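You operate a simulated robot arm through the tools that you are given. There is no shell and no other tool. Be economical: measure what you need, move in short steps, check, and stop when the job is done.

You are at the controls of a simulated robot arm. One attempt, no reset.

## Task
Press-test the red onion from the three-cup tray and tip it to FIRM or CULL as the dial shows.
Fine: set it in the cradle, swing the press arm over it to test and clear before tipping; SOFT goes to CULL; level the cradle again; leave the other two in their cups.

It is judged by the outcome, as a careful person would: the job done as asked, and still so three seconds after it is handed in. It fails if anything else is knocked over, pushed out of place, dropped, spilled or broken.

## Robot
A 7-joint arm with a two-finger parallel gripper on a trunk, on a base that drives. Base frame: it is fixed to the floor where the robot stands at the start and does not move with it; the origin is under the middle of the robot, x ahead of it, y to its left, z up; the surface under the hand at the start is at about z = 800. Lengths are in mm, angles in degrees, forces in N, time in s.
With the tool pointing down near the work surface it reaches from about 320 to 800 mm from the robot's upright axis, wherever it stands. Its first joint turns from -166.0 to 166.0 degrees. Places, roughly: press arm [600, 200, 1000]; yellow cradle of the press [600, 100, 900]. Payload 3.91 kg.
Tool frame: the origin (TCP) lies between the finger pads and is the grasp point; the fingertips stand 30 mm ahead of it; z points along the fingers, y is the line along which they close. The gripper opens to 110 mm. The fingers are 20 mm wide and 10 mm thick; the gripper's body (48 by 112 mm) begins 55 mm behind the TCP.
Orientation is that of the tool frame in the base frame, as a unit quaternion [x, y, z, w]. With the fingers straight down and closing along the base's y, the tool's x points along the base's -x, its y along +y and its z along -z.

## Interface
- The arm moves only by the tool send_rows. Its argument "targets" is one flat list of numbers, 7 for each row, row after row: the shift along the tool's x, y, z in mm, then the turn, a rotation vector about the tool's x, y, z in degrees, then the finger opening in mm, from 0 to 110. In form: [tx, ty, tz, rx, ry, rz, claw, tx, ty, tz, rx, ry, rz, claw, ...]. A call has 1 to 12 rows; each row shifts and turns the commanded pose from where the row before left it, along the tool's axes as they then stand. Rows are played at 5 a second. More than 50 mm and 8.6 degrees between two rows, or a gripper value outside its range, and nothing of the call is played. A pose out of reach is approached as far as the arm can. The call stops where the force on the tool passes 50 N (or 10 N more than at its start, if that is more) or the arm is blocked; 0.2 s more then pass. Each finger travels about 108 mm/s and halts on what it meets, pressing with about 35 N; the grip force reading is that of the motor and also rises with nothing between the fingers. The clock runs only during rows and for 0.2 s after the last one: add rows that do not move to give the fingers time. The reply holds the time, the measured pose of the TCP, the force on the tool along the base axes, the opening and the grip force, in the units named above and with some noise, with the torque about the TCP (base axes, N m) and any sound that the robot's microphone picked up.
- Cameras (640 x 400 px; columns grow to the right, rows downward): "scene" is now at [27.2, 156.6, 1517.8]; the picture's right is [-0.02, -1.00, 0.00], its down [-0.57, 0.01, -0.82] and it looks along [0.82, -0.02, -0.57] (base axes); focal length 284 px, centre (320, 200). "wrist" rides on the gripper at [72, 17, -103] in the tool frame; the picture's right is [-0.23, 0.97, 0.00], its down [-0.76, -0.18, -0.62] and it looks along [-0.61, -0.14, 0.78] (tool axes); focal length 222 px, centre (320, 200). There is no depth. A picture from a camera that has moved, and an enlarged one, comes with that camera's place and axes in the base frame and with its lens.
- grab_frame(camera): a new picture of that camera. The clock stands still meanwhile.
- drive_base(legs): drives the robot by 1 to 6 legs, each [ahead, left, turn to the left] in mm, mm and degrees, along the robot's own axes; the way and the turn of a leg run together, so that a leg with both is an arc; at most 1500 mm and 180 degrees a leg. The arm and the cameras ride along, it lands a little off, and it stops where it bumps. It gives what a move gives.
- aim_head(pan, tilt): turns the head with the scene camera to pan (to the left, within 155 degrees either way) and tilt (down, from -29 to 69), counted from straight ahead of the robot. It gives what a move gives.
- inspect(camera, box): a new picture of the part [left, top, right, bottom] of that camera's present view, enlarged. The clock stands still meanwhile.
- finish_job(): hands the job in; it is judged then, once.

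Go step by step. Nothing tells you exact positions but the pictures and the camera data: compare them with the known pose of the tool, close in by small moves and look again before you grip or let go. The budget is 120 turns and 82 pictures, counting those below and the enlarged ones. Unless the task says otherwise, let go and move clear before handing in, and close with one line.

The tools are called after "Emit:" by a JSON object that holds its "method" and its "body". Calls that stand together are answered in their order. send_rows: Moves the arm, as the interface text tells. Its arguments: {"type":"object","properties":{"targets":{"type":"array"}},"required":["targets"]} The other tools are called the same way: drive_base (legs) drives the base; aim_head (pan, tilt) turns the head that bears the scene camera; grab_frame (camera) takes a picture; inspect (camera, box) takes an enlarged picture of a part of a camera's view; finish_job () hands the job in.

At the start:

```text
time_s: 0.0
tcp_pos: [405.8, 99.2, 1273.5]
ee_rot: [0.001, 1.0, 0.001, 0.0]
force: [0.6, -0.2, 0.4]
moment: [-0.01, -0.04, 0.04]
gripper_width: 109.9
gripper_force: 0.1
robot x, y, heading: [2.6, -1.1, -0.1]
head pan, tilt: [-1.4, 34.5]
```

scene: 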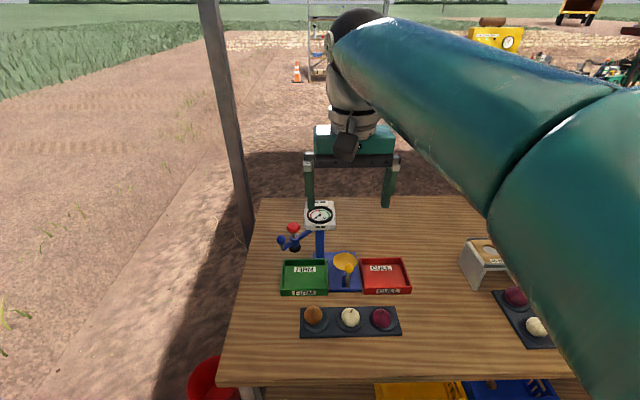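
wrist: 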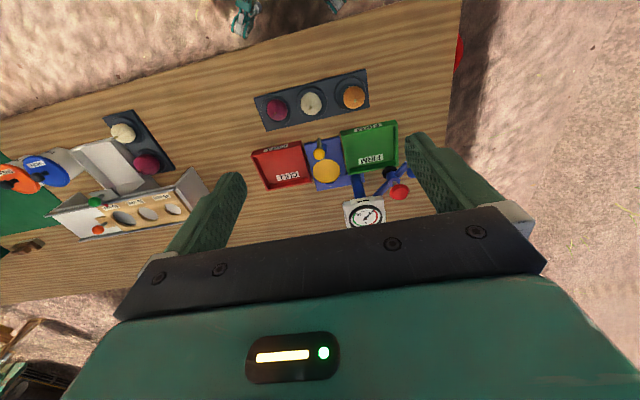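

I see the three-cup tray (brown, white and red onions) in front of the press, with the FIRM tray to the left and the CULL tray to the right. I'll zoom in to measure.

Emit:
{"method": "inspect", "body": {"camera": "scene", "box": [260, 190, 420, 345]}}

Emit:
{"method": "inspect", "body": {"camera": "wrist", "box": [240, 60, 430, 240]}}

```text
2.58 times, centred on (340, 268) of scene
camera zoom: at [27.2, 156.6, 1517.8], right [-0.02, -1.0, 0.0], down [-0.57, 0.01, -0.82], along [0.82, -0.02, -0.57], focal length 733 px, centre (268, 26)
```

zoom: 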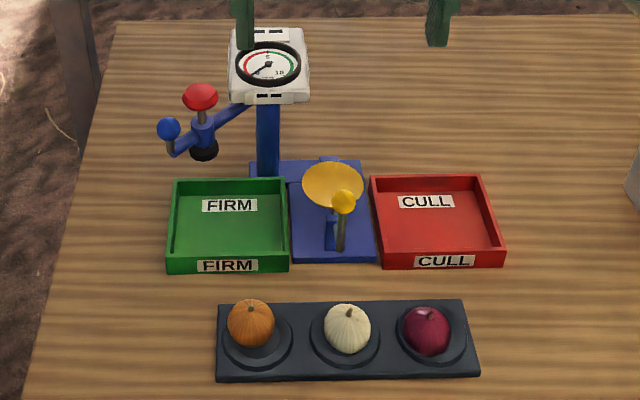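

```text
2.22 times, centred on (335, 150) of wrist
camera zoom: at [333.3, 115.1, 1376.2], right [0.23, 0.97, 0.0], down [0.76, -0.18, 0.62], along [0.61, -0.14, -0.78], focal length 494 px, centre (287, 311)
```

zoom: 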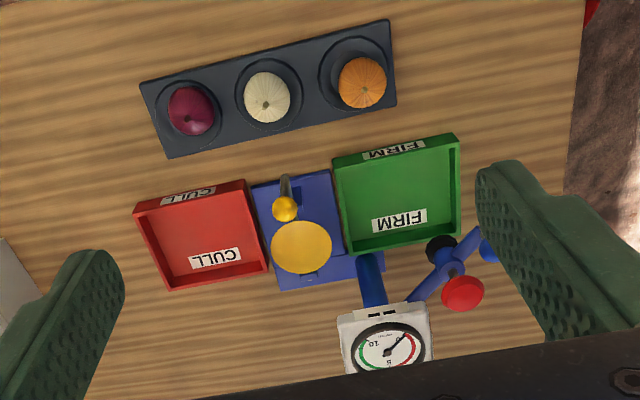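

The red onion is near (460, -18, 825), and the cradle is near (630, 63, 860). I'll lower the hand toward the onion and look again.

Emit:
{"method": "send_rows", "body": {"targets": [-5, -19.4, 45, 0, 0, 0, 110, -5, -19.4, 45, 0, 0, 0, 110, -5, -19.4, 45, 0, 0, 0, 110, -5, -19.4, 45, 0, 0, 0, 110, -5, -19.4, 45, 0, 0, 0, 110, -5, -19.4, 45, 0, 0, 0, 110, 0, 0, 0, 0, 0, 0, 110]}}

Emit:
{"method": "grab_frame", "body": {"camera": "wrist"}}

Emit:
{"method": "grab_frame", "body": {"camera": "scene"}}

```text
time_s: 1.6
tcp_pos: [438.5, -18.1, 1002.0]
ee_rot: [0.0, 1.0, 0.0, 0.0]
force: [0.3, -0.2, 0.4]
moment: [-0.03, 0.02, 0.02]
gripper_width: 109.9
gripper_force: 0.1
robot x, y, heading: [0.2, -4.1, 0.1]
head pan, tilt: [-1.4, 34.5]
```

```text
77 pictures are left
camera wrist: at [365.0, -1.5, 1105.6], right [0.23, 0.97, 0.0], down [0.76, -0.18, 0.62], along [0.61, -0.14, -0.78], focal length 222 px, centre (320, 200)
```

wrist: 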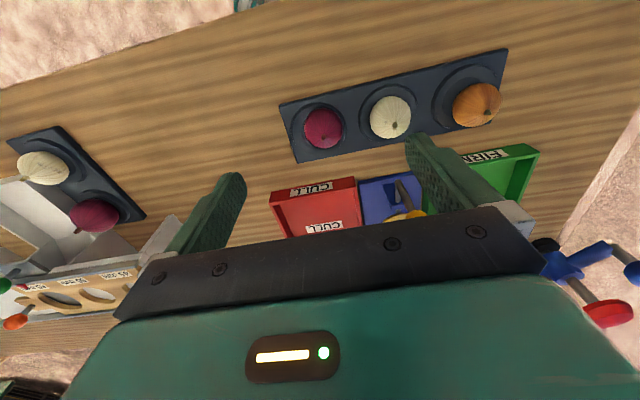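

```text
76 pictures are left
camera scene: at [28.0, 156.4, 1517.8], right [-0.02, -1.0, 0.0], down [-0.57, 0.01, -0.82], along [0.82, -0.02, -0.57], focal length 284 px, centre (320, 200)
```

scene: 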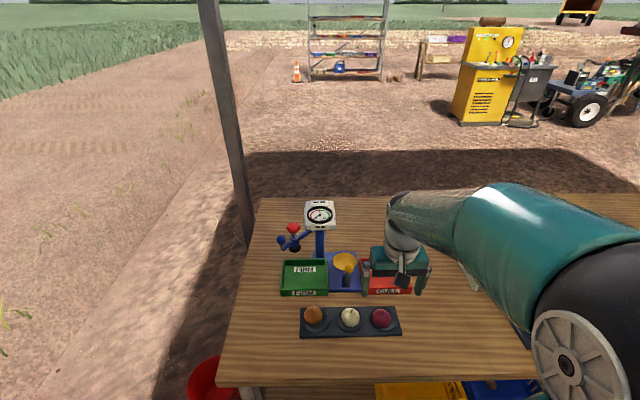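

The onion is near (468, -20). I'll move right above it and narrow the opening.

Emit:
{"method": "send_rows", "body": {"targets": [-15, -1, 40, 0, 0, 0, 90, -14, -1, 40, 0, 0, 0, 75, 0, 0, 0, 0, 0, 0, 70]}}

Emit:
{"method": "grab_frame", "body": {"camera": "wrist"}}

Emit:
{"method": "inspect", "body": {"camera": "scene", "box": [280, 230, 440, 345]}}

```text
time_s: 2.4
tcp_pos: [468.1, -19.3, 923.3]
ee_rot: [0.0, 1.0, 0.001, -0.001]
force: [0.1, -0.7, -0.9]
moment: [0.03, 0.04, 0.03]
gripper_width: 69.9
gripper_force: 0.0
robot x, y, heading: [1.5, 2.3, 0.0]
head pan, tilt: [-1.4, 34.5]
```

```text
75 pictures are left
camera wrist: at [394.3, -3.0, 1026.4], right [0.23, 0.97, 0.0], down [0.76, -0.18, 0.62], along [0.61, -0.14, -0.78], focal length 222 px, centre (320, 200)
```

wrist: 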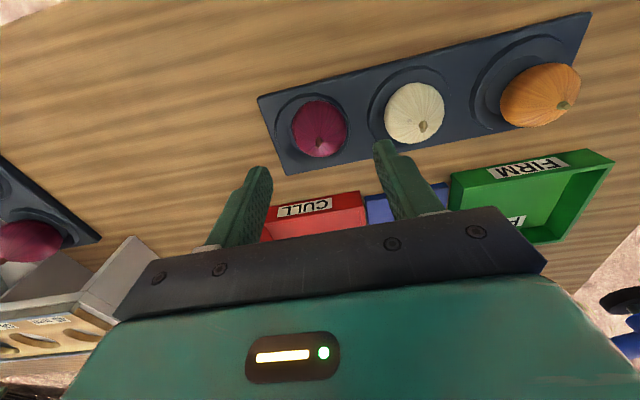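

```text
3.48 times, centred on (360, 288) of scene
camera zoom: at [28.9, 156.5, 1517.8], right [-0.02, -1.0, 0.0], down [-0.57, 0.01, -0.82], along [0.82, -0.02, -0.57], focal length 988 px, centre (181, -104)
```

zoom: 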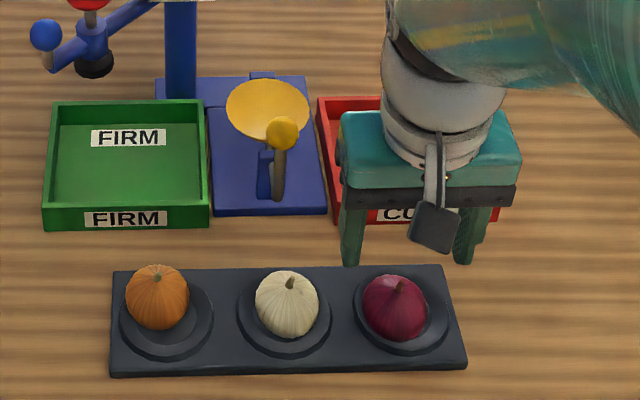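

The onion centre is at about (468, -20, 828) and about 50 mm wide. I'll go down to TCP z≈850 and check.

Emit:
{"method": "send_rows", "body": {"targets": [0, -1, 30, 0, 0, 0, 70, 0, 0, 30, 0, 0, 0, 70, 0, 0, 8, 0, 0, 0, 70, 0, 0, 0, 0, 0, 0, 70]}}

Emit:
{"method": "grab_frame", "body": {"camera": "wrist"}}

Emit:
{"method": "inspect", "body": {"camera": "scene", "box": [320, 260, 440, 345]}}

```text
time_s: 3.4
tcp_pos: [466.2, -20.0, 854.2]
ee_rot: [0.0, 1.0, 0.001, 0.0]
force: [-0.7, 0.3, 0.4]
moment: [0.01, -0.03, 0.03]
gripper_width: 70.0
gripper_force: 0.1
robot x, y, heading: [1.6, -1.3, -0.2]
head pan, tilt: [-1.4, 34.5]
```

```text
73 pictures are left
camera wrist: at [392.1, -3.9, 957.6], right [0.23, 0.97, 0.0], down [0.76, -0.18, 0.62], along [0.61, -0.14, -0.78], focal length 222 px, centre (320, 200)
```

wrist: 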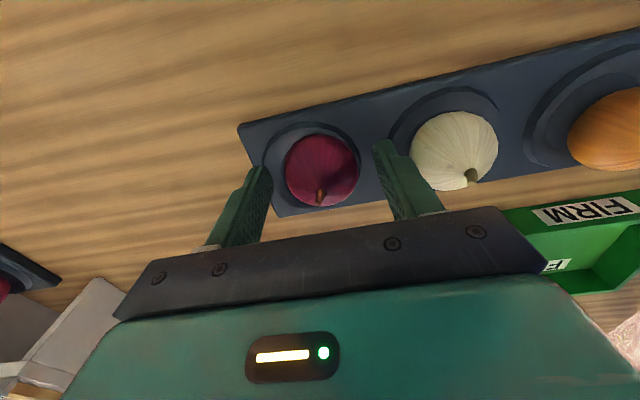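

```text
4.71 times, centred on (380, 302) of scene
camera zoom: at [27.0, 156.6, 1517.8], right [-0.02, -1.0, 0.0], down [-0.57, 0.01, -0.82], along [0.82, -0.02, -0.57], focal length 1336 px, centre (38, -282)
```

zoom: 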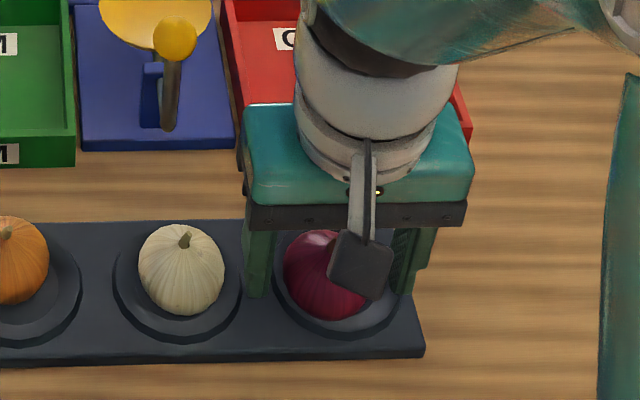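

The onion is centred between the fingers. I'll lower slightly and close.

Emit:
{"method": "send_rows", "body": {"targets": [-1, 0, 7, 0, 0, 0, 70, 0, 0, 0, 0, 0, 0, 60, 0, 0, 0, 0, 0, 0, 40, 0, 0, 0, 0, 0, 0, 40, 0, 0, 0, 0, 0, 0, 40]}}

Emit:
{"method": "grab_frame", "body": {"camera": "wrist"}}

```text
time_s: 4.6
tcp_pos: [468.0, -20.3, 846.4]
ee_rot: [0.0, 1.0, -0.001, 0.0]
force: [0.3, 1.7, 2.4]
moment: [0.13, 0.04, 0.0]
gripper_width: 49.7
gripper_force: 34.7
robot x, y, heading: [-1.1, -1.2, 0.3]
head pan, tilt: [-1.4, 34.5]
```

```text
71 pictures are left
camera wrist: at [393.4, -3.9, 950.5], right [0.23, 0.97, 0.0], down [0.76, -0.18, 0.62], along [0.61, -0.14, -0.78], focal length 222 px, centre (320, 200)
```

wrist: 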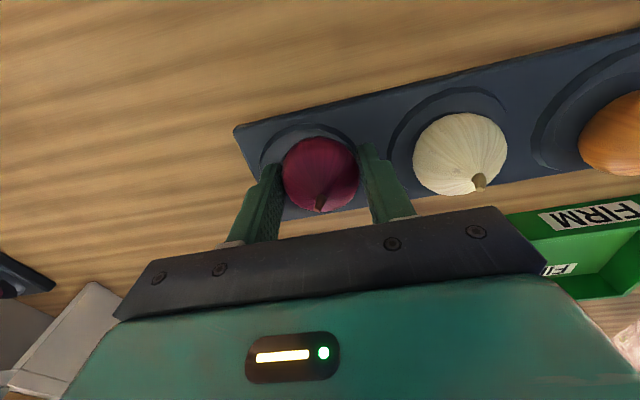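

Gripped at 49.7 mm. I'll lift straight up to about z=1020 and look at the press from there.

Emit:
{"method": "send_rows", "body": {"targets": [0, 0, -20, 0, 0, 0, 40, 0, 0, -40, 0, 0, 0, 40, 0, 0, -40, 0, 0, 0, 40, 0, 0, -40, 0, 0, 0, 40, 10, 0, -40, 0, 0, 0, 40, 10, 0, 0, 0, 0, 0, 40, 0, 0, 0, 0, 0, 0, 40]}}

Emit:
{"method": "grab_frame", "body": {"camera": "wrist"}}

Emit:
{"method": "inspect", "body": {"camera": "scene", "box": [260, 190, 420, 300]}}

```text
time_s: 6.2
tcp_pos: [446.4, -21.3, 1027.2]
ee_rot: [0.0, 1.0, 0.0, 0.0]
force: [0.0, -0.6, -0.6]
moment: [-0.02, -0.01, -0.01]
gripper_width: 49.3
gripper_force: 35.4
robot x, y, heading: [-0.4, -3.3, 0.1]
head pan, tilt: [-1.4, 34.5]
```

```text
70 pictures are left
camera wrist: at [373.0, -4.4, 1131.2], right [0.23, 0.97, 0.0], down [0.76, -0.18, 0.62], along [0.61, -0.14, -0.78], focal length 222 px, centre (320, 200)
```

wrist: 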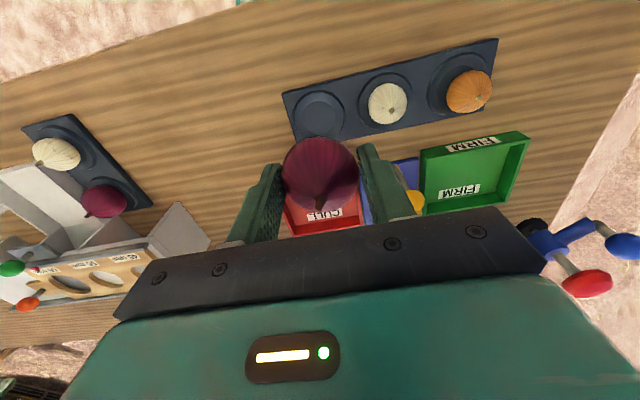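

```text
3.64 times, centred on (340, 245) of scene
camera zoom: at [26.8, 156.6, 1517.8], right [-0.02, -1.0, 0.0], down [-0.57, 0.01, -0.82], along [0.82, -0.02, -0.57], focal length 1032 px, centre (247, 36)
```

zoom: 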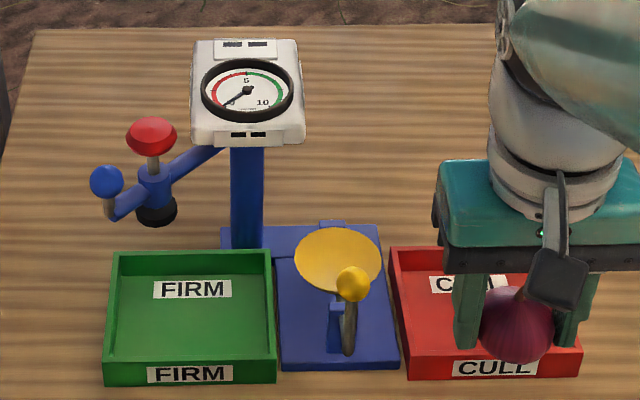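

The onion is lifted clean. Next I'll go high toward the cradle's front to see the press from a second viewpoint.

Emit:
{"method": "send_rows", "body": {"targets": [-15, 14, -20, 0, 0, 0, 40, -15, 14, -20, 0, 0, 0, 40, -15, 14, -20, 0, 0, 0, 40, -15, 14, -10, 0, 0, 0, 40, -15, 14, 0, 0, 0, 0, 40, -15, 14, 0, 0, 0, 0, 40, 0, 0, 0, 0, 0, 0, 40]}}

Emit:
{"method": "grab_frame", "body": {"camera": "wrist"}}

Emit:
{"method": "inspect", "body": {"camera": "scene", "box": [260, 190, 420, 300]}}

```text
time_s: 7.8
tcp_pos: [537.6, 63.9, 1097.7]
ee_rot: [0.0, 1.0, -0.001, 0.0]
force: [0.5, 0.2, -0.2]
moment: [-0.02, 0.0, 0.02]
gripper_width: 49.5
gripper_force: 35.3
robot x, y, heading: [2.4, -3.5, -0.0]
head pan, tilt: [-1.4, 34.5]
```

```text
68 pictures are left
camera wrist: at [464.1, 80.1, 1200.4], right [0.23, 0.97, 0.0], down [0.76, -0.18, 0.62], along [0.61, -0.14, -0.78], focal length 222 px, centre (320, 200)
```

wrist: 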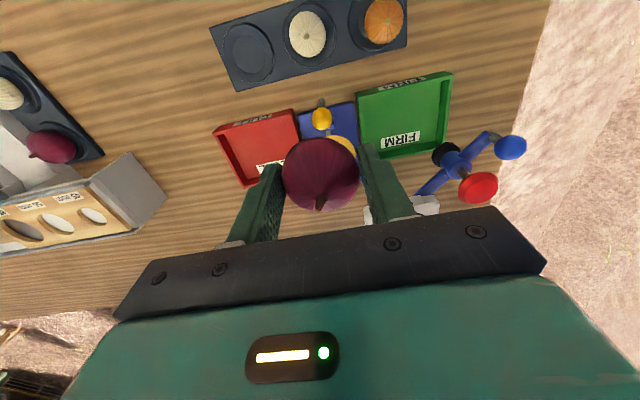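

```text
3.64 times, centred on (340, 245) of scene
camera zoom: at [27.8, 156.7, 1517.8], right [-0.02, -1.0, 0.0], down [-0.57, 0.01, -0.82], along [0.82, -0.02, -0.57], focal length 1032 px, centre (247, 36)
```

zoom: 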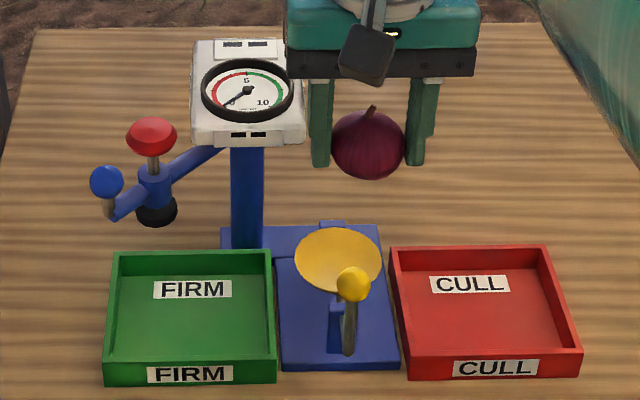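

The handle ball is about (557, 61, 922), on a lever that pivots low. The onion hides the cup, so I'll shift sideways for a clear view.

Emit:
{"method": "send_rows", "body": {"targets": [0, -40, 0, 0, 0, 0, 40, 0, -40, 0, 0, 0, 0, 40, 0, 0, 0, 0, 0, 0, 40]}}

Emit:
{"method": "inspect", "body": {"camera": "wrist", "box": [300, 50, 620, 250]}}

```text
time_s: 8.6
tcp_pos: [537.4, -17.4, 1097.7]
ee_rot: [0.0, 1.0, 0.0, 0.0]
force: [-0.1, -0.6, -0.9]
moment: [0.04, 0.01, -0.02]
gripper_width: 49.4
gripper_force: 35.0
robot x, y, heading: [-2.2, 0.6, -0.0]
head pan, tilt: [-1.4, 34.5]
```

```text
2.00 times, centred on (460, 150) of wrist
camera zoom: at [463.7, -0.6, 1201.1], right [0.23, 0.97, 0.0], down [0.76, -0.18, 0.62], along [0.61, -0.14, -0.78], focal length 444 px, centre (40, 300)
```

zoom: 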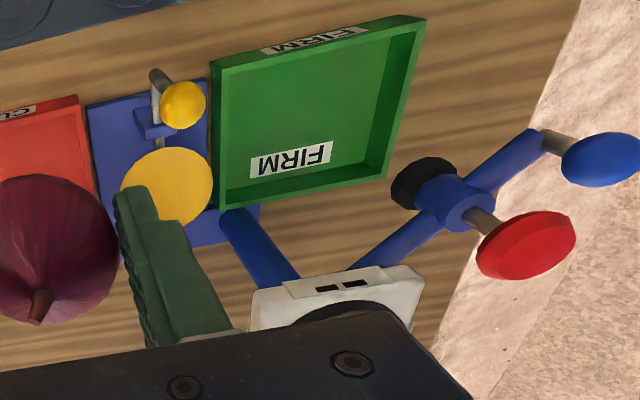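

Triangulated positions:
- Cup rim centre: (640, 65, 862)
- Lever ball: (555, 65, 930)
- Press pad: (640, 214, 925)
- Red knob: (640, 216, 1004)
- Blue ball: (608, 248, 988)
- Post: about (702, 140)
- Dial housing: starts at about x=672, y≥94

I'll move above the cup and lean the hand back 8° to clear the dial.

Emit:
{"method": "send_rows", "body": {"targets": [-24.6, 20.6, 14.5, 0, 0, 0, 40, -24.6, 20.6, 14.5, 0, 0, 0, 40, -24.6, 20.6, 14.5, 0, 0, 0, 40, -24.6, 20.6, 14.5, 0, 0, 0, 40, 0, 0, 0, 0, -8, 0, 40, 0, 0, 0, 0, 0, 0, 40]}}

Emit:
{"method": "inspect", "body": {"camera": "scene", "box": [260, 170, 420, 300]}}

Emit:
{"method": "grab_frame", "body": {"camera": "wrist"}}

```text
time_s: 10.0
tcp_pos: [634.0, 66.7, 1041.1]
ee_rot: [0.0, 0.998, 0.0, 0.07]
force: [-0.8, 0.4, -0.7]
moment: [-0.03, -0.05, 0.02]
gripper_width: 49.3
gripper_force: 35.0
robot x, y, heading: [-3.4, 2.3, 0.0]
head pan, tilt: [-1.4, 34.5]
```

```text
3.08 times, centred on (340, 235) of scene
camera zoom: at [25.9, 156.8, 1517.8], right [-0.02, -1.0, 0.0], down [-0.57, 0.01, -0.82], along [0.82, -0.02, -0.57], focal length 874 px, centre (258, 92)
```

zoom: 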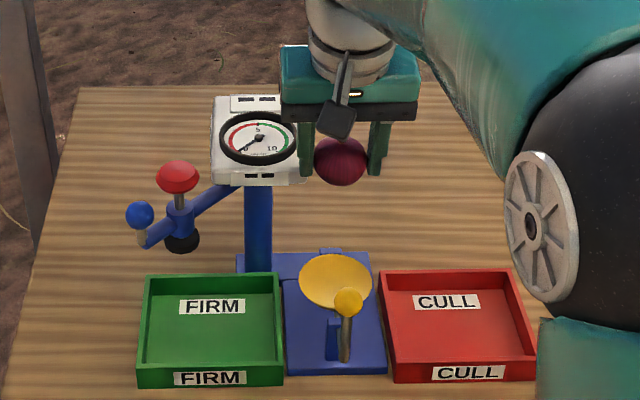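

```text
64 pictures are left
camera wrist: at [546.3, 82.7, 1132.5], right [0.23, 0.97, 0.03], down [0.67, -0.18, 0.72], along [0.71, -0.14, -0.69], focal length 222 px, centre (320, 200)
```

wrist: 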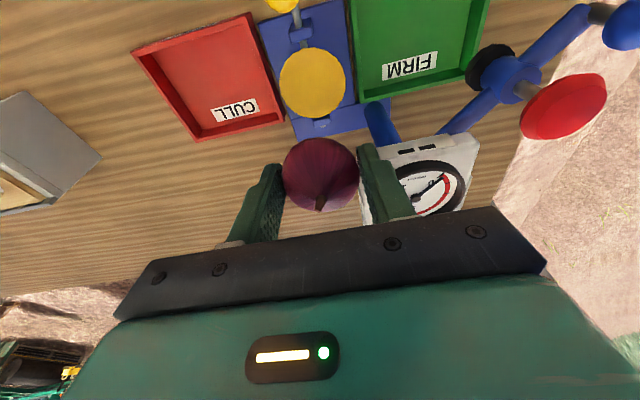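

Alignment over the cup looks good (cup at about (636, 64, 866)). I'll descend vertically to z≈920 and check the clearance.

Emit:
{"method": "send_rows", "body": {"targets": [5.6, -2.5, 39.6, 0, 0, 0, 40, 5.6, 0, 39.6, 0, 0, 0, 40, 5.6, 0, 39.6, 0, 0, 0, 40, 0, 0, 0, 0, 0, 0, 40]}}

Emit:
{"method": "inspect", "body": {"camera": "scene", "box": [280, 190, 400, 300]}}

Emit:
{"method": "grab_frame", "body": {"camera": "wrist"}}

```text
time_s: 11.0
tcp_pos: [635.7, 61.7, 920.0]
ee_rot: [0.0, 0.998, 0.001, 0.07]
force: [0.6, -1.2, -1.4]
moment: [-0.01, -0.03, -0.01]
gripper_width: 49.0
gripper_force: 34.7
robot x, y, heading: [2.5, -0.9, 0.1]
head pan, tilt: [-1.4, 34.5]
```

```text
3.64 times, centred on (340, 245) of scene
camera zoom: at [28.0, 156.6, 1517.8], right [-0.02, -1.0, 0.0], down [-0.57, 0.01, -0.82], along [0.82, -0.02, -0.57], focal length 1032 px, centre (247, 36)
```

zoom: 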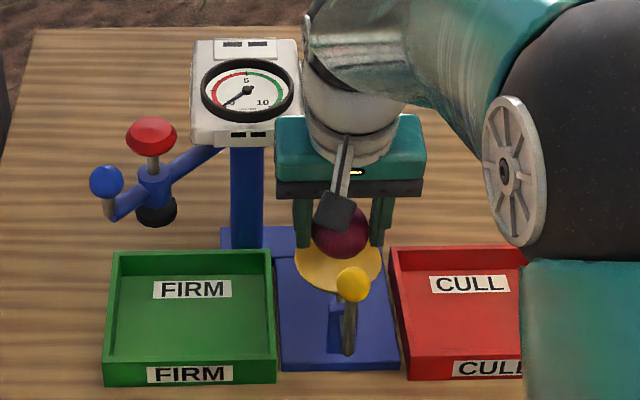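

```text
62 pictures are left
camera wrist: at [548.2, 78.9, 1010.8], right [0.23, 0.97, 0.03], down [0.67, -0.18, 0.72], along [0.71, -0.14, -0.69], focal length 222 px, centre (320, 200)
```

wrist: 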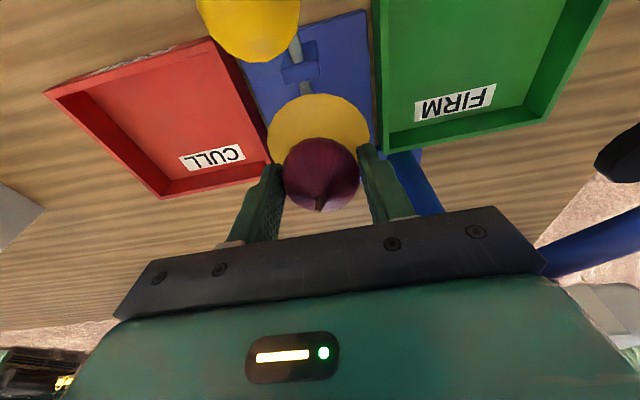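

Centred over the cup. I'll lower the onion gently while watching the force.

Emit:
{"method": "send_rows", "body": {"targets": [1.1, 1.5, 7.9, 0, 0, 0, 40, 1.1, 0, 7.9, 0, 0, 0, 40, 0.5, 0, 4, 0, 0, 0, 40, 0, 0, 0, 0, 0, 0, 40]}}

Emit:
{"method": "inspect", "body": {"camera": "wrist", "box": [220, 50, 460, 220]}}

```text
time_s: 12.0
tcp_pos: [635.3, 65.0, 902.5]
ee_rot: [0.0, 0.997, 0.001, 0.071]
force: [-5.0, 0.0, 22.6]
moment: [-0.02, 0.27, -0.01]
gripper_width: 49.5
gripper_force: 35.1
robot x, y, heading: [1.8, 1.5, 0.2]
head pan, tilt: [-1.4, 34.5]
```

```text
2.35 times, centred on (340, 135) of wrist
camera zoom: at [547.7, 81.1, 993.5], right [0.22, 0.97, 0.03], down [0.67, -0.18, 0.73], along [0.71, -0.14, -0.69], focal length 523 px, centre (273, 353)
```

zoom: 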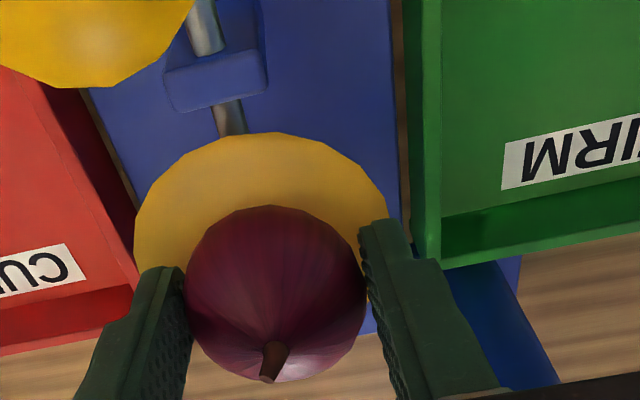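

The onion has touched the cup (22 N up) and is centred. I'll ease off 1.5 mm and open slowly.

Emit:
{"method": "send_rows", "body": {"targets": [-0.3, 0, -2, 0, 0, 0, 45, 0, 0, 0, 0, 0, 0, 52, 0, 0, 0, 0, 0, 0, 58, 0, 0, 0, 0, 0, 0, 62, 0, 0, 0, 0, 0, 0, 62]}}

Emit:
{"method": "inspect", "body": {"camera": "wrist", "box": [220, 50, 460, 220]}}

```text
time_s: 13.2
tcp_pos: [635.8, 64.4, 901.7]
ee_rot: [0.0, 0.998, 0.0, 0.07]
force: [4.0, 7.5, 6.4]
moment: [0.29, -0.08, 0.07]
gripper_width: 55.2
gripper_force: 0.1
robot x, y, heading: [1.4, -2.8, -0.2]
head pan, tilt: [-1.4, 34.5]
```

```text
2.35 times, centred on (340, 135) of wrist
camera zoom: at [548.0, 81.9, 993.8], right [0.22, 0.97, 0.03], down [0.67, -0.18, 0.72], along [0.71, -0.14, -0.69], focal length 523 px, centre (273, 353)
```

zoom: 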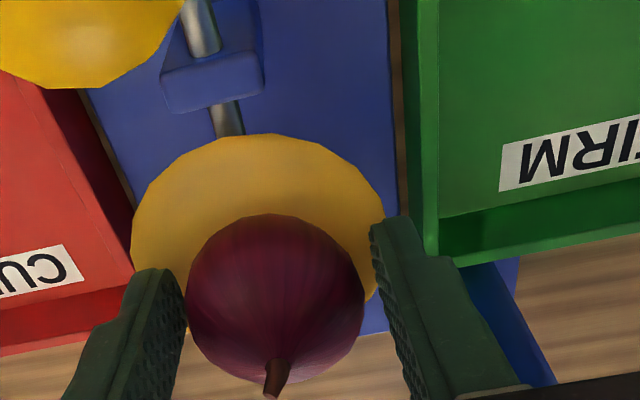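

The fingers seem to touch the cup rim as they open. I'll raise the hand a few mm before opening further.

Emit:
{"method": "send_rows", "body": {"targets": [0, 0, 0, 0, 0, 0, 54.5, -0.5, 0, -3, 0, 0, 0, 54.5, -0.5, 0, -3, 0, 0, 0, 54.5, 0, 0, 0, 0, 0, 0, 54.5]}}

Emit:
{"method": "inspect", "body": {"camera": "wrist", "box": [220, 50, 460, 220]}}

Emit:
{"method": "inspect", "body": {"camera": "scene", "box": [300, 220, 390, 300]}}

```text
time_s: 14.2
tcp_pos: [635.6, 65.2, 907.9]
ee_rot: [0.0, 0.998, 0.0, 0.07]
force: [-0.3, 0.3, -0.1]
moment: [0.01, 0.01, 0.0]
gripper_width: 54.4
gripper_force: 0.1
robot x, y, heading: [-0.9, -2.8, 0.1]
head pan, tilt: [-1.4, 34.5]
```

```text
2.35 times, centred on (340, 135) of wrist
camera zoom: at [548.2, 80.7, 1000.1], right [0.23, 0.97, 0.03], down [0.67, -0.18, 0.72], along [0.71, -0.14, -0.69], focal length 523 px, centre (273, 353)
```

zoom: 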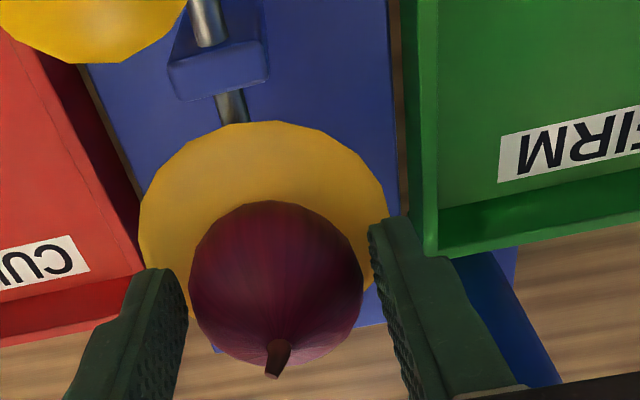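

```text
5.00 times, centred on (345, 260) of scene
camera zoom: at [27.2, 156.6, 1517.8], right [-0.02, -1.0, 0.0], down [-0.57, 0.01, -0.82], along [0.82, -0.02, -0.57], focal length 1420 px, centre (195, -100)
```

zoom: 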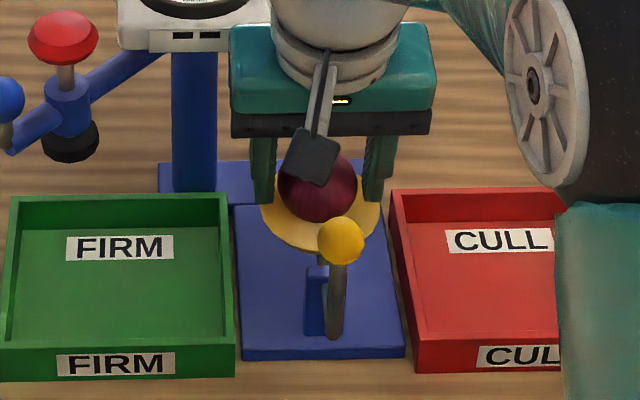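

The onion sits free in the cup. I'll open a little more and rise vertically.

Emit:
{"method": "send_rows", "body": {"targets": [0, 0, 0, 0, 0, 0, 62, -2.8, 0, -19.8, 0, 0, 0, 64, -5.6, 0, -39.6, 0, 0, 0, 64, -5.6, 0, -39.6, 0, 0, 0, 64, -5.6, 0, -39.6, 0, 0, 0, 64, -4.2, 0, -29.7, 0, 0, 0, 64, 0, 0, 0, 0, 0, 0, 64]}}

Emit:
{"method": "inspect", "body": {"camera": "scene", "box": [270, 190, 400, 300]}}

```text
time_s: 15.8
tcp_pos: [633.2, 65.9, 1079.4]
ee_rot: [0.001, 0.998, 0.0, 0.07]
force: [-0.6, 0.3, 1.1]
moment: [0.0, -0.03, -0.04]
gripper_width: 63.7
gripper_force: 0.1
robot x, y, heading: [-0.4, -3.7, 0.2]
head pan, tilt: [-1.4, 34.5]
```

```text
3.64 times, centred on (335, 245) of scene
camera zoom: at [26.8, 156.5, 1517.8], right [-0.02, -1.0, 0.0], down [-0.57, 0.01, -0.82], along [0.82, -0.02, -0.57], focal length 1032 px, centre (266, 36)
```

zoom: 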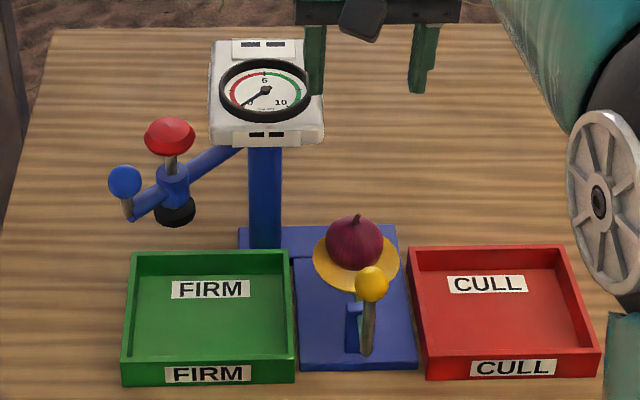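

The onion rests steadily in the cup. Next I'll level the hand, move above the blue ball and turn the fingers to straddle it tangentially to the arm's swing.

Emit:
{"method": "send_rows", "body": {"targets": [0, 0, -15, 0, 8, 0, 60, 6, 45.5, 0, 0, 0, 0, 50, 6, 45.5, 0, 0, 0, 0, 40, 6, 45.5, 0, 0, 0, 0, 40, 6, 45.5, 0, 0, 0, 8.3, 40, 0, 0, 0, 0, 0, 8.3, 40, 0, 0, 0, 0, 0, 8.4, 40, 0, 0, 0, 0, 0, 8.4, 40, 0, 0, 0, 0, 0, 8.3, 40, 0, 0, 0, 0, 0, 8.3, 40, 0, 0, 0, 0, 0, 0, 40]}}

Emit:
{"method": "grab_frame", "body": {"camera": "wrist"}}

Emit:
{"method": "inspect", "body": {"camera": "scene", "box": [240, 160, 400, 300]}}

```text
time_s: 18.2
tcp_pos: [609.3, 246.9, 1093.0]
ee_rot: [0.423, 0.906, -0.001, 0.0]
force: [0.8, -0.1, 0.0]
moment: [0.02, 0.01, -0.01]
gripper_width: 40.1
gripper_force: 0.1
robot x, y, heading: [2.3, 0.3, 0.1]
head pan, tilt: [-1.4, 34.5]
```

```text
56 pictures are left
camera wrist: at [574.5, 312.8, 1196.5], right [0.89, 0.45, 0.0], down [0.35, -0.7, 0.62], along [0.28, -0.56, -0.78], focal length 222 px, centre (320, 200)
```

wrist: 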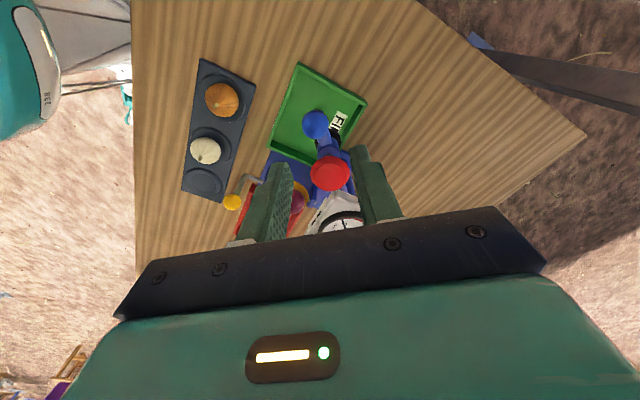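

```text
2.86 times, centred on (320, 230) of scene
camera zoom: at [27.2, 156.6, 1517.8], right [-0.02, -1.0, 0.0], down [-0.57, 0.01, -0.82], along [0.82, -0.02, -0.57], focal length 811 px, centre (320, 114)
```

zoom: 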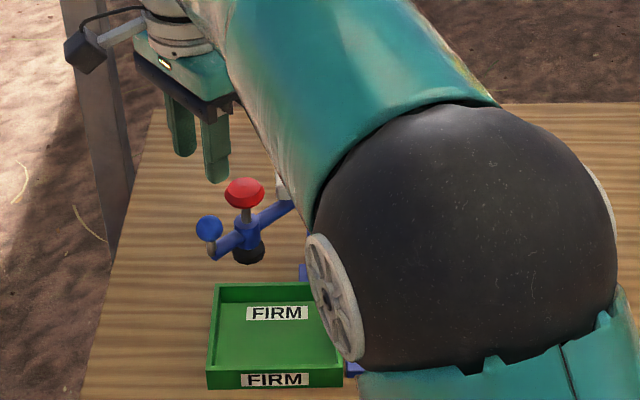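

The ball is centred between the fingers within a few mm. I'll go down in stages.

Emit:
{"method": "send_rows", "body": {"targets": [0, 0, 35, 0, 0, 0, 44, -1, 2, 30, 0, 0, 0, 44, 0, 0, 0, 0, 0, 0, 44]}}

Emit:
{"method": "inspect", "body": {"camera": "wrist", "box": [200, 50, 440, 230]}}

Emit:
{"method": "inspect", "body": {"camera": "scene", "box": [250, 190, 340, 270]}}

```text
time_s: 19.0
tcp_pos: [612.9, 246.4, 1028.1]
ee_rot: [0.422, 0.906, 0.0, 0.0]
force: [-0.1, -0.4, -0.7]
moment: [-0.01, 0.02, 0.03]
gripper_width: 44.0
gripper_force: 0.1
robot x, y, heading: [0.9, 0.5, 0.3]
head pan, tilt: [-1.4, 34.5]
```

```text
2.22 times, centred on (320, 140) of wrist
camera zoom: at [577.8, 313.4, 1130.9], right [0.89, 0.45, 0.0], down [0.35, -0.7, 0.62], along [0.28, -0.56, -0.78], focal length 494 px, centre (320, 333)
```

zoom: 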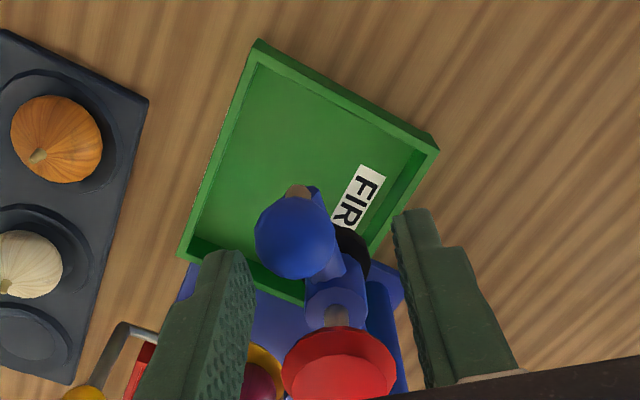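

```text
5.00 times, centred on (295, 230) of scene
camera zoom: at [27.8, 156.7, 1517.8], right [-0.02, -1.0, 0.0], down [-0.57, 0.01, -0.82], along [0.82, -0.02, -0.57], focal length 1420 px, centre (445, 50)
```

zoom: 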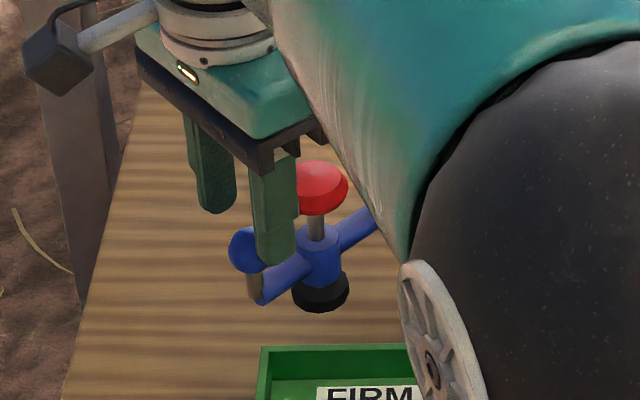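

The ball is at about (604, 244, 990). I'll centre on it and go down.

Emit:
{"method": "send_rows", "body": {"targets": [4, -8, 0, 0, 0, 0, 44, 0, 0, 20, 0, 0, 0, 44, 0, 0, 6, 0, 0, 0, 44, 0, 0, 0, 0, 0, 0, 36, 0, 0, 0, 0, 0, 0, 36]}}

Emit:
{"method": "inspect", "body": {"camera": "wrist", "box": [200, 50, 440, 230]}}

Emit:
{"method": "inspect", "body": {"camera": "scene", "box": [250, 190, 340, 270]}}

```text
time_s: 20.2
tcp_pos: [604.0, 244.7, 1002.1]
ee_rot: [0.422, 0.906, 0.0, 0.0]
force: [-0.2, -0.9, -0.1]
moment: [0.02, -0.01, -0.03]
gripper_width: 36.0
gripper_force: 0.1
robot x, y, heading: [0.4, -0.8, -0.1]
head pan, tilt: [-1.4, 34.5]
```

```text
2.22 times, centred on (320, 140) of wrist
camera zoom: at [568.2, 310.7, 1105.1], right [0.89, 0.45, 0.0], down [0.35, -0.7, 0.62], along [0.28, -0.56, -0.78], focal length 494 px, centre (320, 333)
```

zoom: 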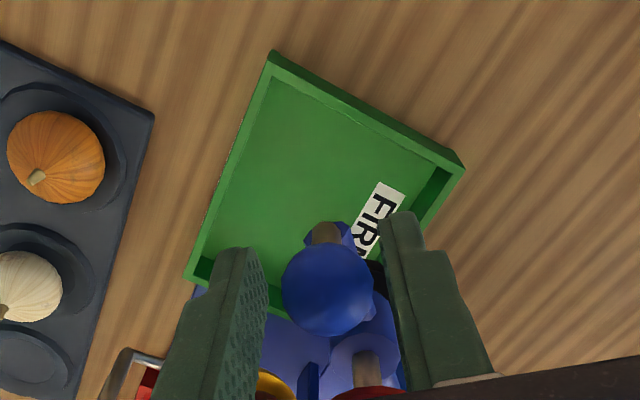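

```text
5.00 times, centred on (295, 230) of scene
camera zoom: at [27.0, 156.6, 1517.8], right [-0.02, -1.0, 0.0], down [-0.57, 0.01, -0.82], along [0.82, -0.02, -0.57], focal length 1420 px, centre (445, 50)
```

zoom: 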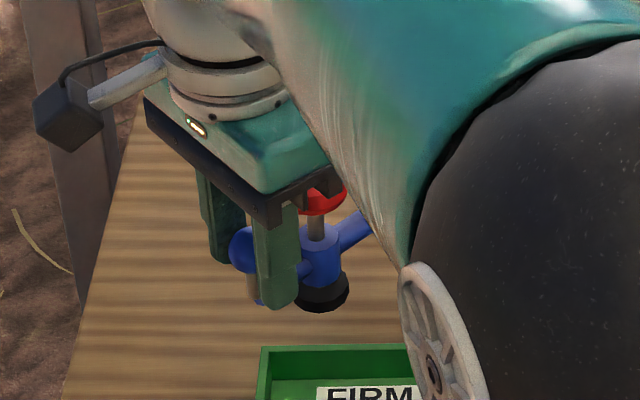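

The ball is caged with no contact force. I'll start the swing on an arc about the post and check after a few steps.

Emit:
{"method": "send_rows", "body": {"targets": [0, 0, 0, 0, 0, -3.7, 36, -1.4, -20.15, 0, 0, 0, -8, 36, -1.4, -20.15, 0, 0, 0, -8, 36, -1.4, -20.15, 0, 0, 0, -8, 36, 0, 0, 0, 0, 0, 0, 36]}}

Emit:
{"method": "inspect", "body": {"camera": "wrist", "box": [200, 50, 440, 230]}}

Emit:
{"method": "inspect", "body": {"camera": "scene", "box": [250, 180, 390, 300]}}

```text
time_s: 21.4
tcp_pos: [568.0, 196.6, 1003.1]
ee_rot: [0.193, 0.981, 0.0, -0.001]
force: [0.6, -0.2, -0.2]
moment: [-0.03, 0.0, -0.01]
gripper_width: 36.1
gripper_force: 0.1
robot x, y, heading: [-1.0, -1.7, 0.1]
head pan, tilt: [-1.4, 34.5]
```

```text
2.22 times, centred on (320, 140) of wrist
camera zoom: at [507.2, 238.2, 1105.4], right [0.58, 0.82, 0.0], down [0.64, -0.45, 0.62], along [0.51, -0.36, -0.78], focal length 494 px, centre (320, 333)
```

zoom: 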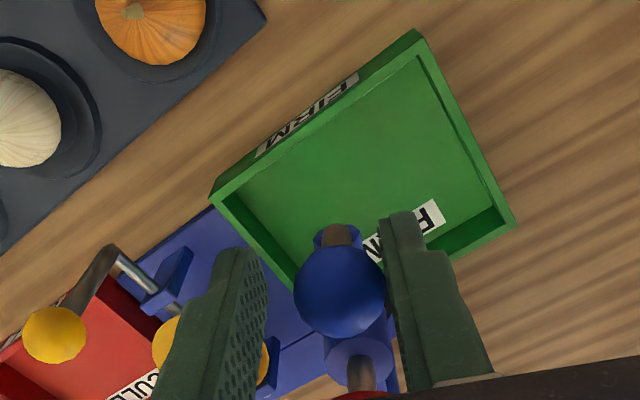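

```text
3.33 times, centred on (320, 240) of scene
camera zoom: at [27.1, 156.4, 1517.8], right [-0.02, -1.0, 0.0], down [-0.57, 0.01, -0.82], along [0.82, -0.02, -0.57], focal length 946 px, centre (320, 67)
```

zoom: 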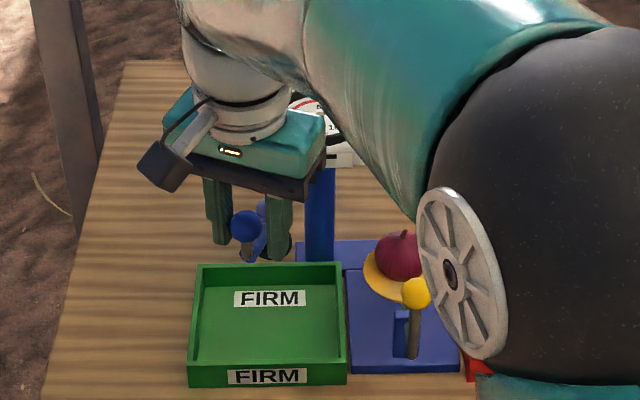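

Swinging freely. I'll continue in stages.

Emit:
{"method": "send_rows", "body": {"targets": [-1.4, -20.15, 0, 0, 0, -8, 36, -1.4, -20.15, 0, 0, 0, -8, 36, -1.4, -20.15, 0, 0, 0, -8, 36, -1.4, -20.15, 0, 0, 0, -8, 36, 0, 0, 0, 0, 0, 0, 36]}}

Emit:
{"method": "grab_frame", "body": {"camera": "wrist"}}

Emit:
{"method": "inspect", "body": {"camera": "scene", "box": [250, 180, 390, 300]}}

```text
time_s: 22.6
tcp_pos: [560.1, 115.6, 1002.2]
ee_rot: [-0.085, 0.996, 0.0, 0.0]
force: [-0.1, -0.7, -0.3]
moment: [0.0, 0.0, -0.01]
gripper_width: 36.0
gripper_force: 0.1
robot x, y, heading: [-2.4, -1.5, -0.1]
head pan, tilt: [-1.4, 34.5]
```

```text
48 pictures are left
camera wrist: at [485.6, 119.8, 1104.9], right [0.06, 1.0, 0.0], down [0.78, -0.05, 0.62], along [0.62, -0.04, -0.78], focal length 222 px, centre (320, 200)
```

wrist: 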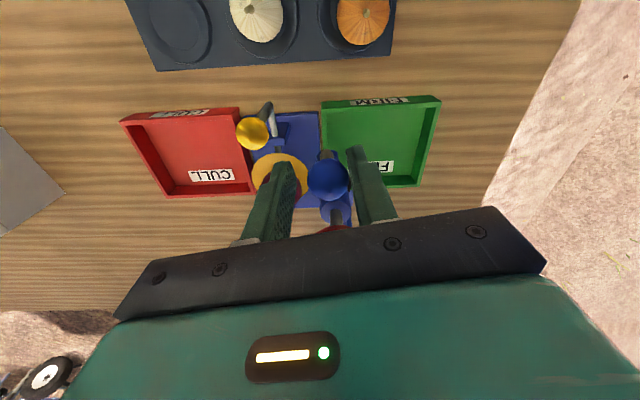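

```text
3.33 times, centred on (320, 240) of scene
camera zoom: at [27.3, 156.4, 1517.8], right [-0.02, -1.0, 0.0], down [-0.57, 0.01, -0.82], along [0.82, -0.02, -0.57], focal length 946 px, centre (320, 67)
```

zoom: 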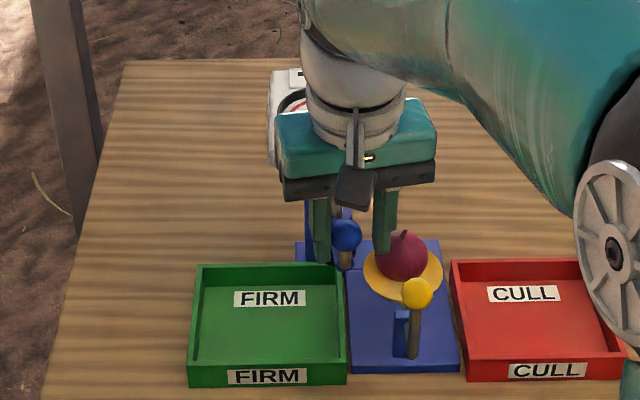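

Emit:
{"method": "send_rows", "body": {"targets": [-1.4, -20.15, 0, 0, 0, -8, 36, -1.4, -20.15, 0, 0, 0, -8, 36, -1.4, -20.15, 0, 0, 0, -8, 36, 0, 0, 0, 0, 0, 0, 36]}}

Emit:
{"method": "inspect", "body": {"camera": "wrist", "box": [200, 50, 440, 230]}}

Emit:
{"method": "inspect", "body": {"camera": "scene", "box": [270, 180, 410, 300]}}

```text
time_s: 23.6
tcp_pos: [581.8, 59.6, 1001.8]
ee_rot: [-0.29, 0.957, 0.0, 0.0]
force: [0.4, 0.5, -0.3]
moment: [0.02, -0.01, -0.03]
gripper_width: 35.6
gripper_force: 0.1
robot x, y, heading: [-1.9, 3.1, -0.3]
head pan, tilt: [-1.4, 34.5]
```

```text
2.22 times, centred on (320, 140) of wrist
camera zoom: at [511.9, 32.9, 1105.3], right [-0.35, 0.94, 0.0], down [0.73, 0.28, 0.62], along [0.58, 0.22, -0.78], focal length 494 px, centre (320, 333)
```

zoom: 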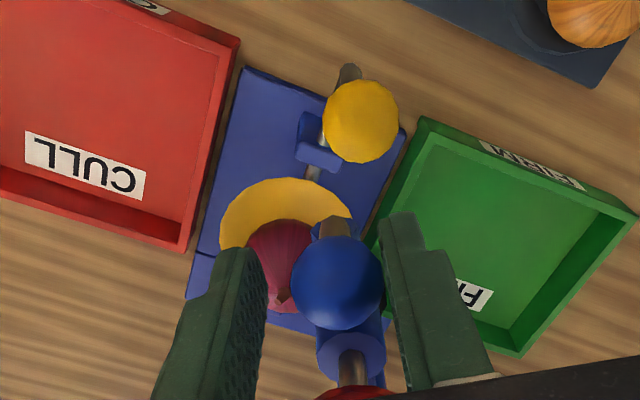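

```text
3.33 times, centred on (340, 240) of scene
camera zoom: at [27.5, 156.3, 1517.8], right [-0.02, -1.0, 0.0], down [-0.57, 0.01, -0.82], along [0.82, -0.02, -0.57], focal length 946 px, centre (253, 67)
```

zoom: 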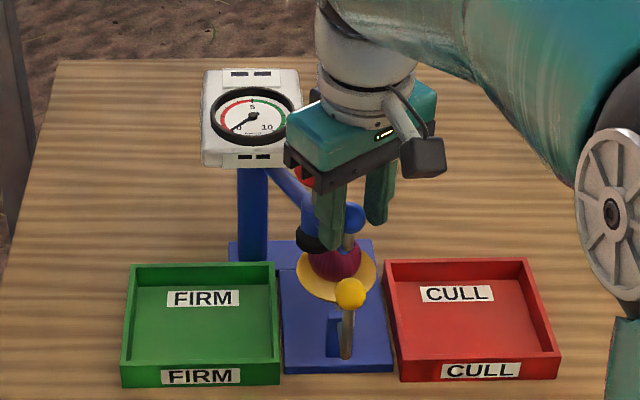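

Pad is nearing the onion. I'll continue with smaller steps.

Emit:
{"method": "send_rows", "body": {"targets": [-0.4, -10.1, 0, 0, 0, -4, 36, -0.4, -10.1, 0, 0, 0, -4, 36, -0.4, -10.1, 0, 0, 0, -4, 36, 0, 0, 0, 0, 0, 0, 36]}}

Emit:
{"method": "inspect", "body": {"camera": "wrist", "box": [200, 50, 440, 230]}}

Emit:
{"method": "inspect", "body": {"camera": "scene", "box": [300, 200, 390, 280]}}

```text
time_s: 24.6
tcp_pos: [601.0, 36.4, 1002.5]
ee_rot: [-0.388, 0.922, -0.001, 0.0]
force: [1.8, -0.4, -0.7]
moment: [0.0, 0.0, 0.03]
gripper_width: 36.1
gripper_force: 0.0
robot x, y, heading: [1.2, -3.6, -0.3]
head pan, tilt: [-1.4, 34.5]
```

```text
2.22 times, centred on (320, 140) of wrist
camera zoom: at [538.2, -3.8, 1105.0], right [-0.54, 0.84, 0.0], down [0.66, 0.42, 0.62], along [0.53, 0.34, -0.78], focal length 494 px, centre (320, 333)
```

zoom: 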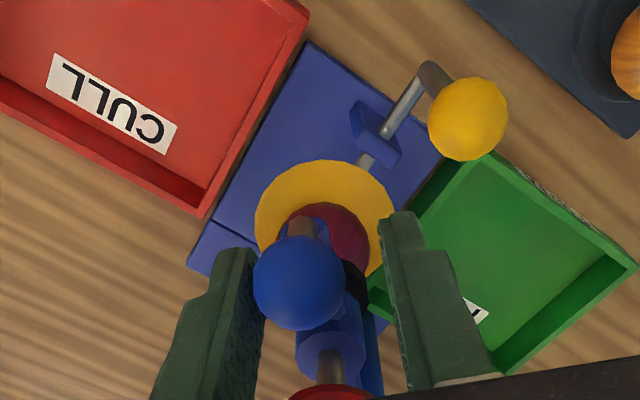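

```text
5.00 times, centred on (345, 240) of scene
camera zoom: at [27.3, 156.5, 1517.8], right [-0.02, -1.0, 0.0], down [-0.57, 0.01, -0.82], along [0.82, -0.02, -0.57], focal length 1420 px, centre (195, 0)
```

zoom: 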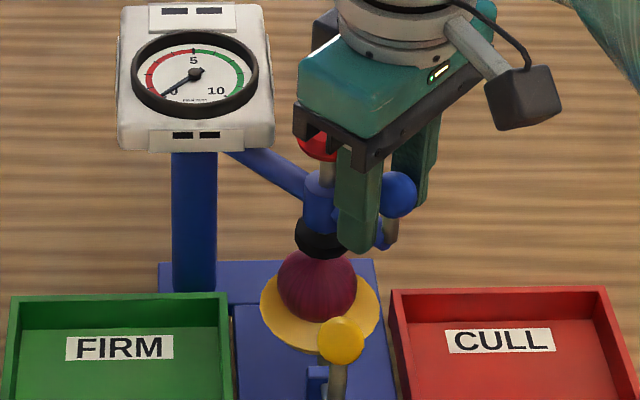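

The pad is nearly over the onion and the ball ran ahead slightly. I'll nudge another few degrees to see if there's a stop.

Emit:
{"method": "send_rows", "body": {"targets": [-0.2, -7, 0, 0, 0, -3, 36, -0.2, -5, 0, 0, 0, -2, 36, 0, 0, 0, 0, 0, 0, 36]}}

Emit:
{"method": "inspect", "body": {"camera": "wrist", "box": [200, 50, 440, 230]}}

Emit:
{"method": "inspect", "body": {"camera": "scene", "box": [300, 200, 390, 280]}}

```text
time_s: 25.4
tcp_pos: [610.7, 29.2, 1002.3]
ee_rot: [-0.428, 0.904, 0.0, -0.001]
force: [-1.1, 0.1, 0.2]
moment: [-0.02, 0.0, -0.02]
gripper_width: 36.1
gripper_force: 0.3
robot x, y, heading: [2.2, -2.2, 0.1]
head pan, tilt: [-1.4, 34.5]
```

```text
2.22 times, centred on (320, 140) of wrist
camera zoom: at [550.9, -16.5, 1105.4], right [-0.61, 0.79, 0.0], down [0.62, 0.48, 0.62], along [0.49, 0.38, -0.78], focal length 494 px, centre (320, 333)
```

zoom: 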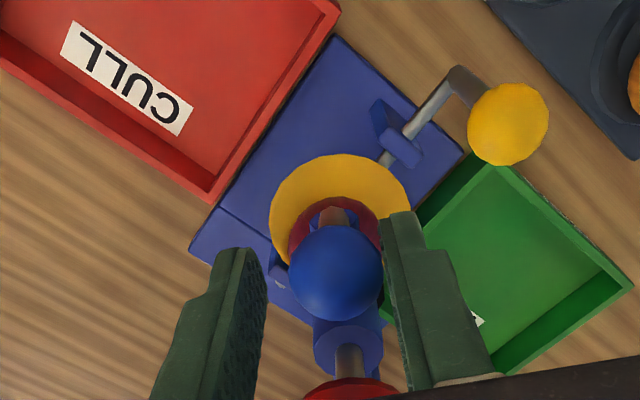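

```text
5.00 times, centred on (345, 240) of scene
camera zoom: at [27.2, 156.5, 1517.8], right [-0.02, -1.0, 0.0], down [-0.57, 0.01, -0.82], along [0.82, -0.02, -0.57], focal length 1420 px, centre (195, 0)
```

zoom: 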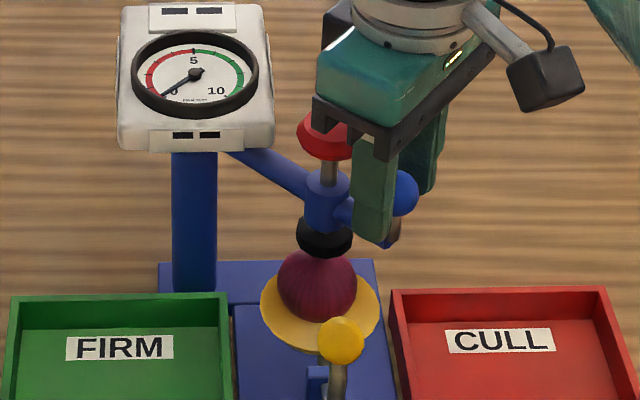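

The pad is now aligned over the onion (about (638, 65)) and the dial still reads 0, so the red plunger must be pressed. I'll lift off the ball, straighten the hand, close the fingers and go above the red knob.

Emit:
{"method": "send_rows", "body": {"targets": [0, 0, -40, 0, 0, 0, 40, 0, 0, -40, 0, 0, 0, 40, 0, 0, 0, 0, 0, 8.4, 20, 0, 0, 0, 0, 0, 8.4, 0, 0, 0, 0, 0, 0, 8.4, 0, 0, 0, 0, 0, 0, 8.4, 0, 0, 0, 0, 0, 0, 8.4, 0, 0, 0, 0, 0, 0, 8.4, 0, -27, 36, 0, 0, 0, 0, 0, 0, 0, 0, 0, 0, 0, 0]}}

Emit:
{"method": "inspect", "body": {"camera": "scene", "box": [280, 180, 400, 290]}}

Emit:
{"method": "grab_frame", "body": {"camera": "wrist"}}

```text
time_s: 27.6
tcp_pos: [639.5, 66.9, 1082.4]
ee_rot: [-0.003, 1.0, 0.0, -0.001]
force: [0.8, -0.5, -0.8]
moment: [-0.02, 0.04, 0.03]
gripper_width: 0.0
gripper_force: 35.1
robot x, y, heading: [-0.5, 2.1, 0.0]
head pan, tilt: [-1.4, 34.5]
```

```text
3.64 times, centred on (340, 235) of scene
camera zoom: at [28.6, 156.8, 1517.7], right [-0.02, -1.0, 0.0], down [-0.57, 0.01, -0.82], along [0.82, -0.02, -0.57], focal length 1032 px, centre (247, 73)
```

zoom: 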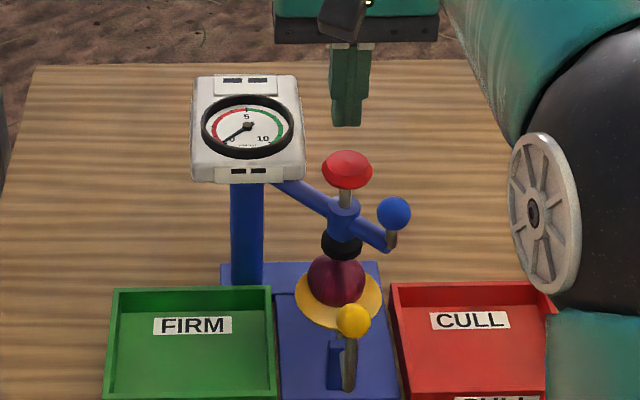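

```text
39 pictures are left
camera wrist: at [565.6, 82.0, 1185.0], right [0.22, 0.97, 0.0], down [0.76, -0.17, 0.62], along [0.61, -0.14, -0.78], focal length 222 px, centre (320, 200)
```

wrist: 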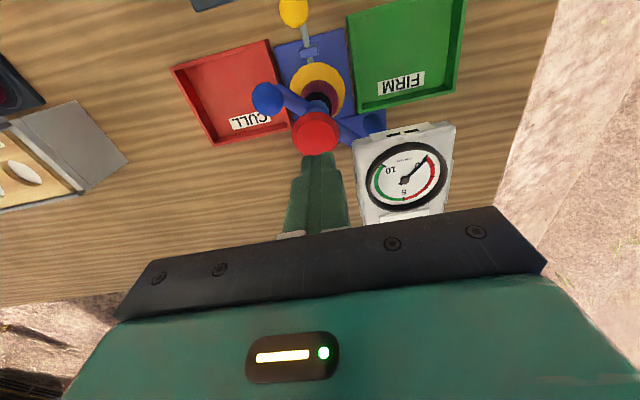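

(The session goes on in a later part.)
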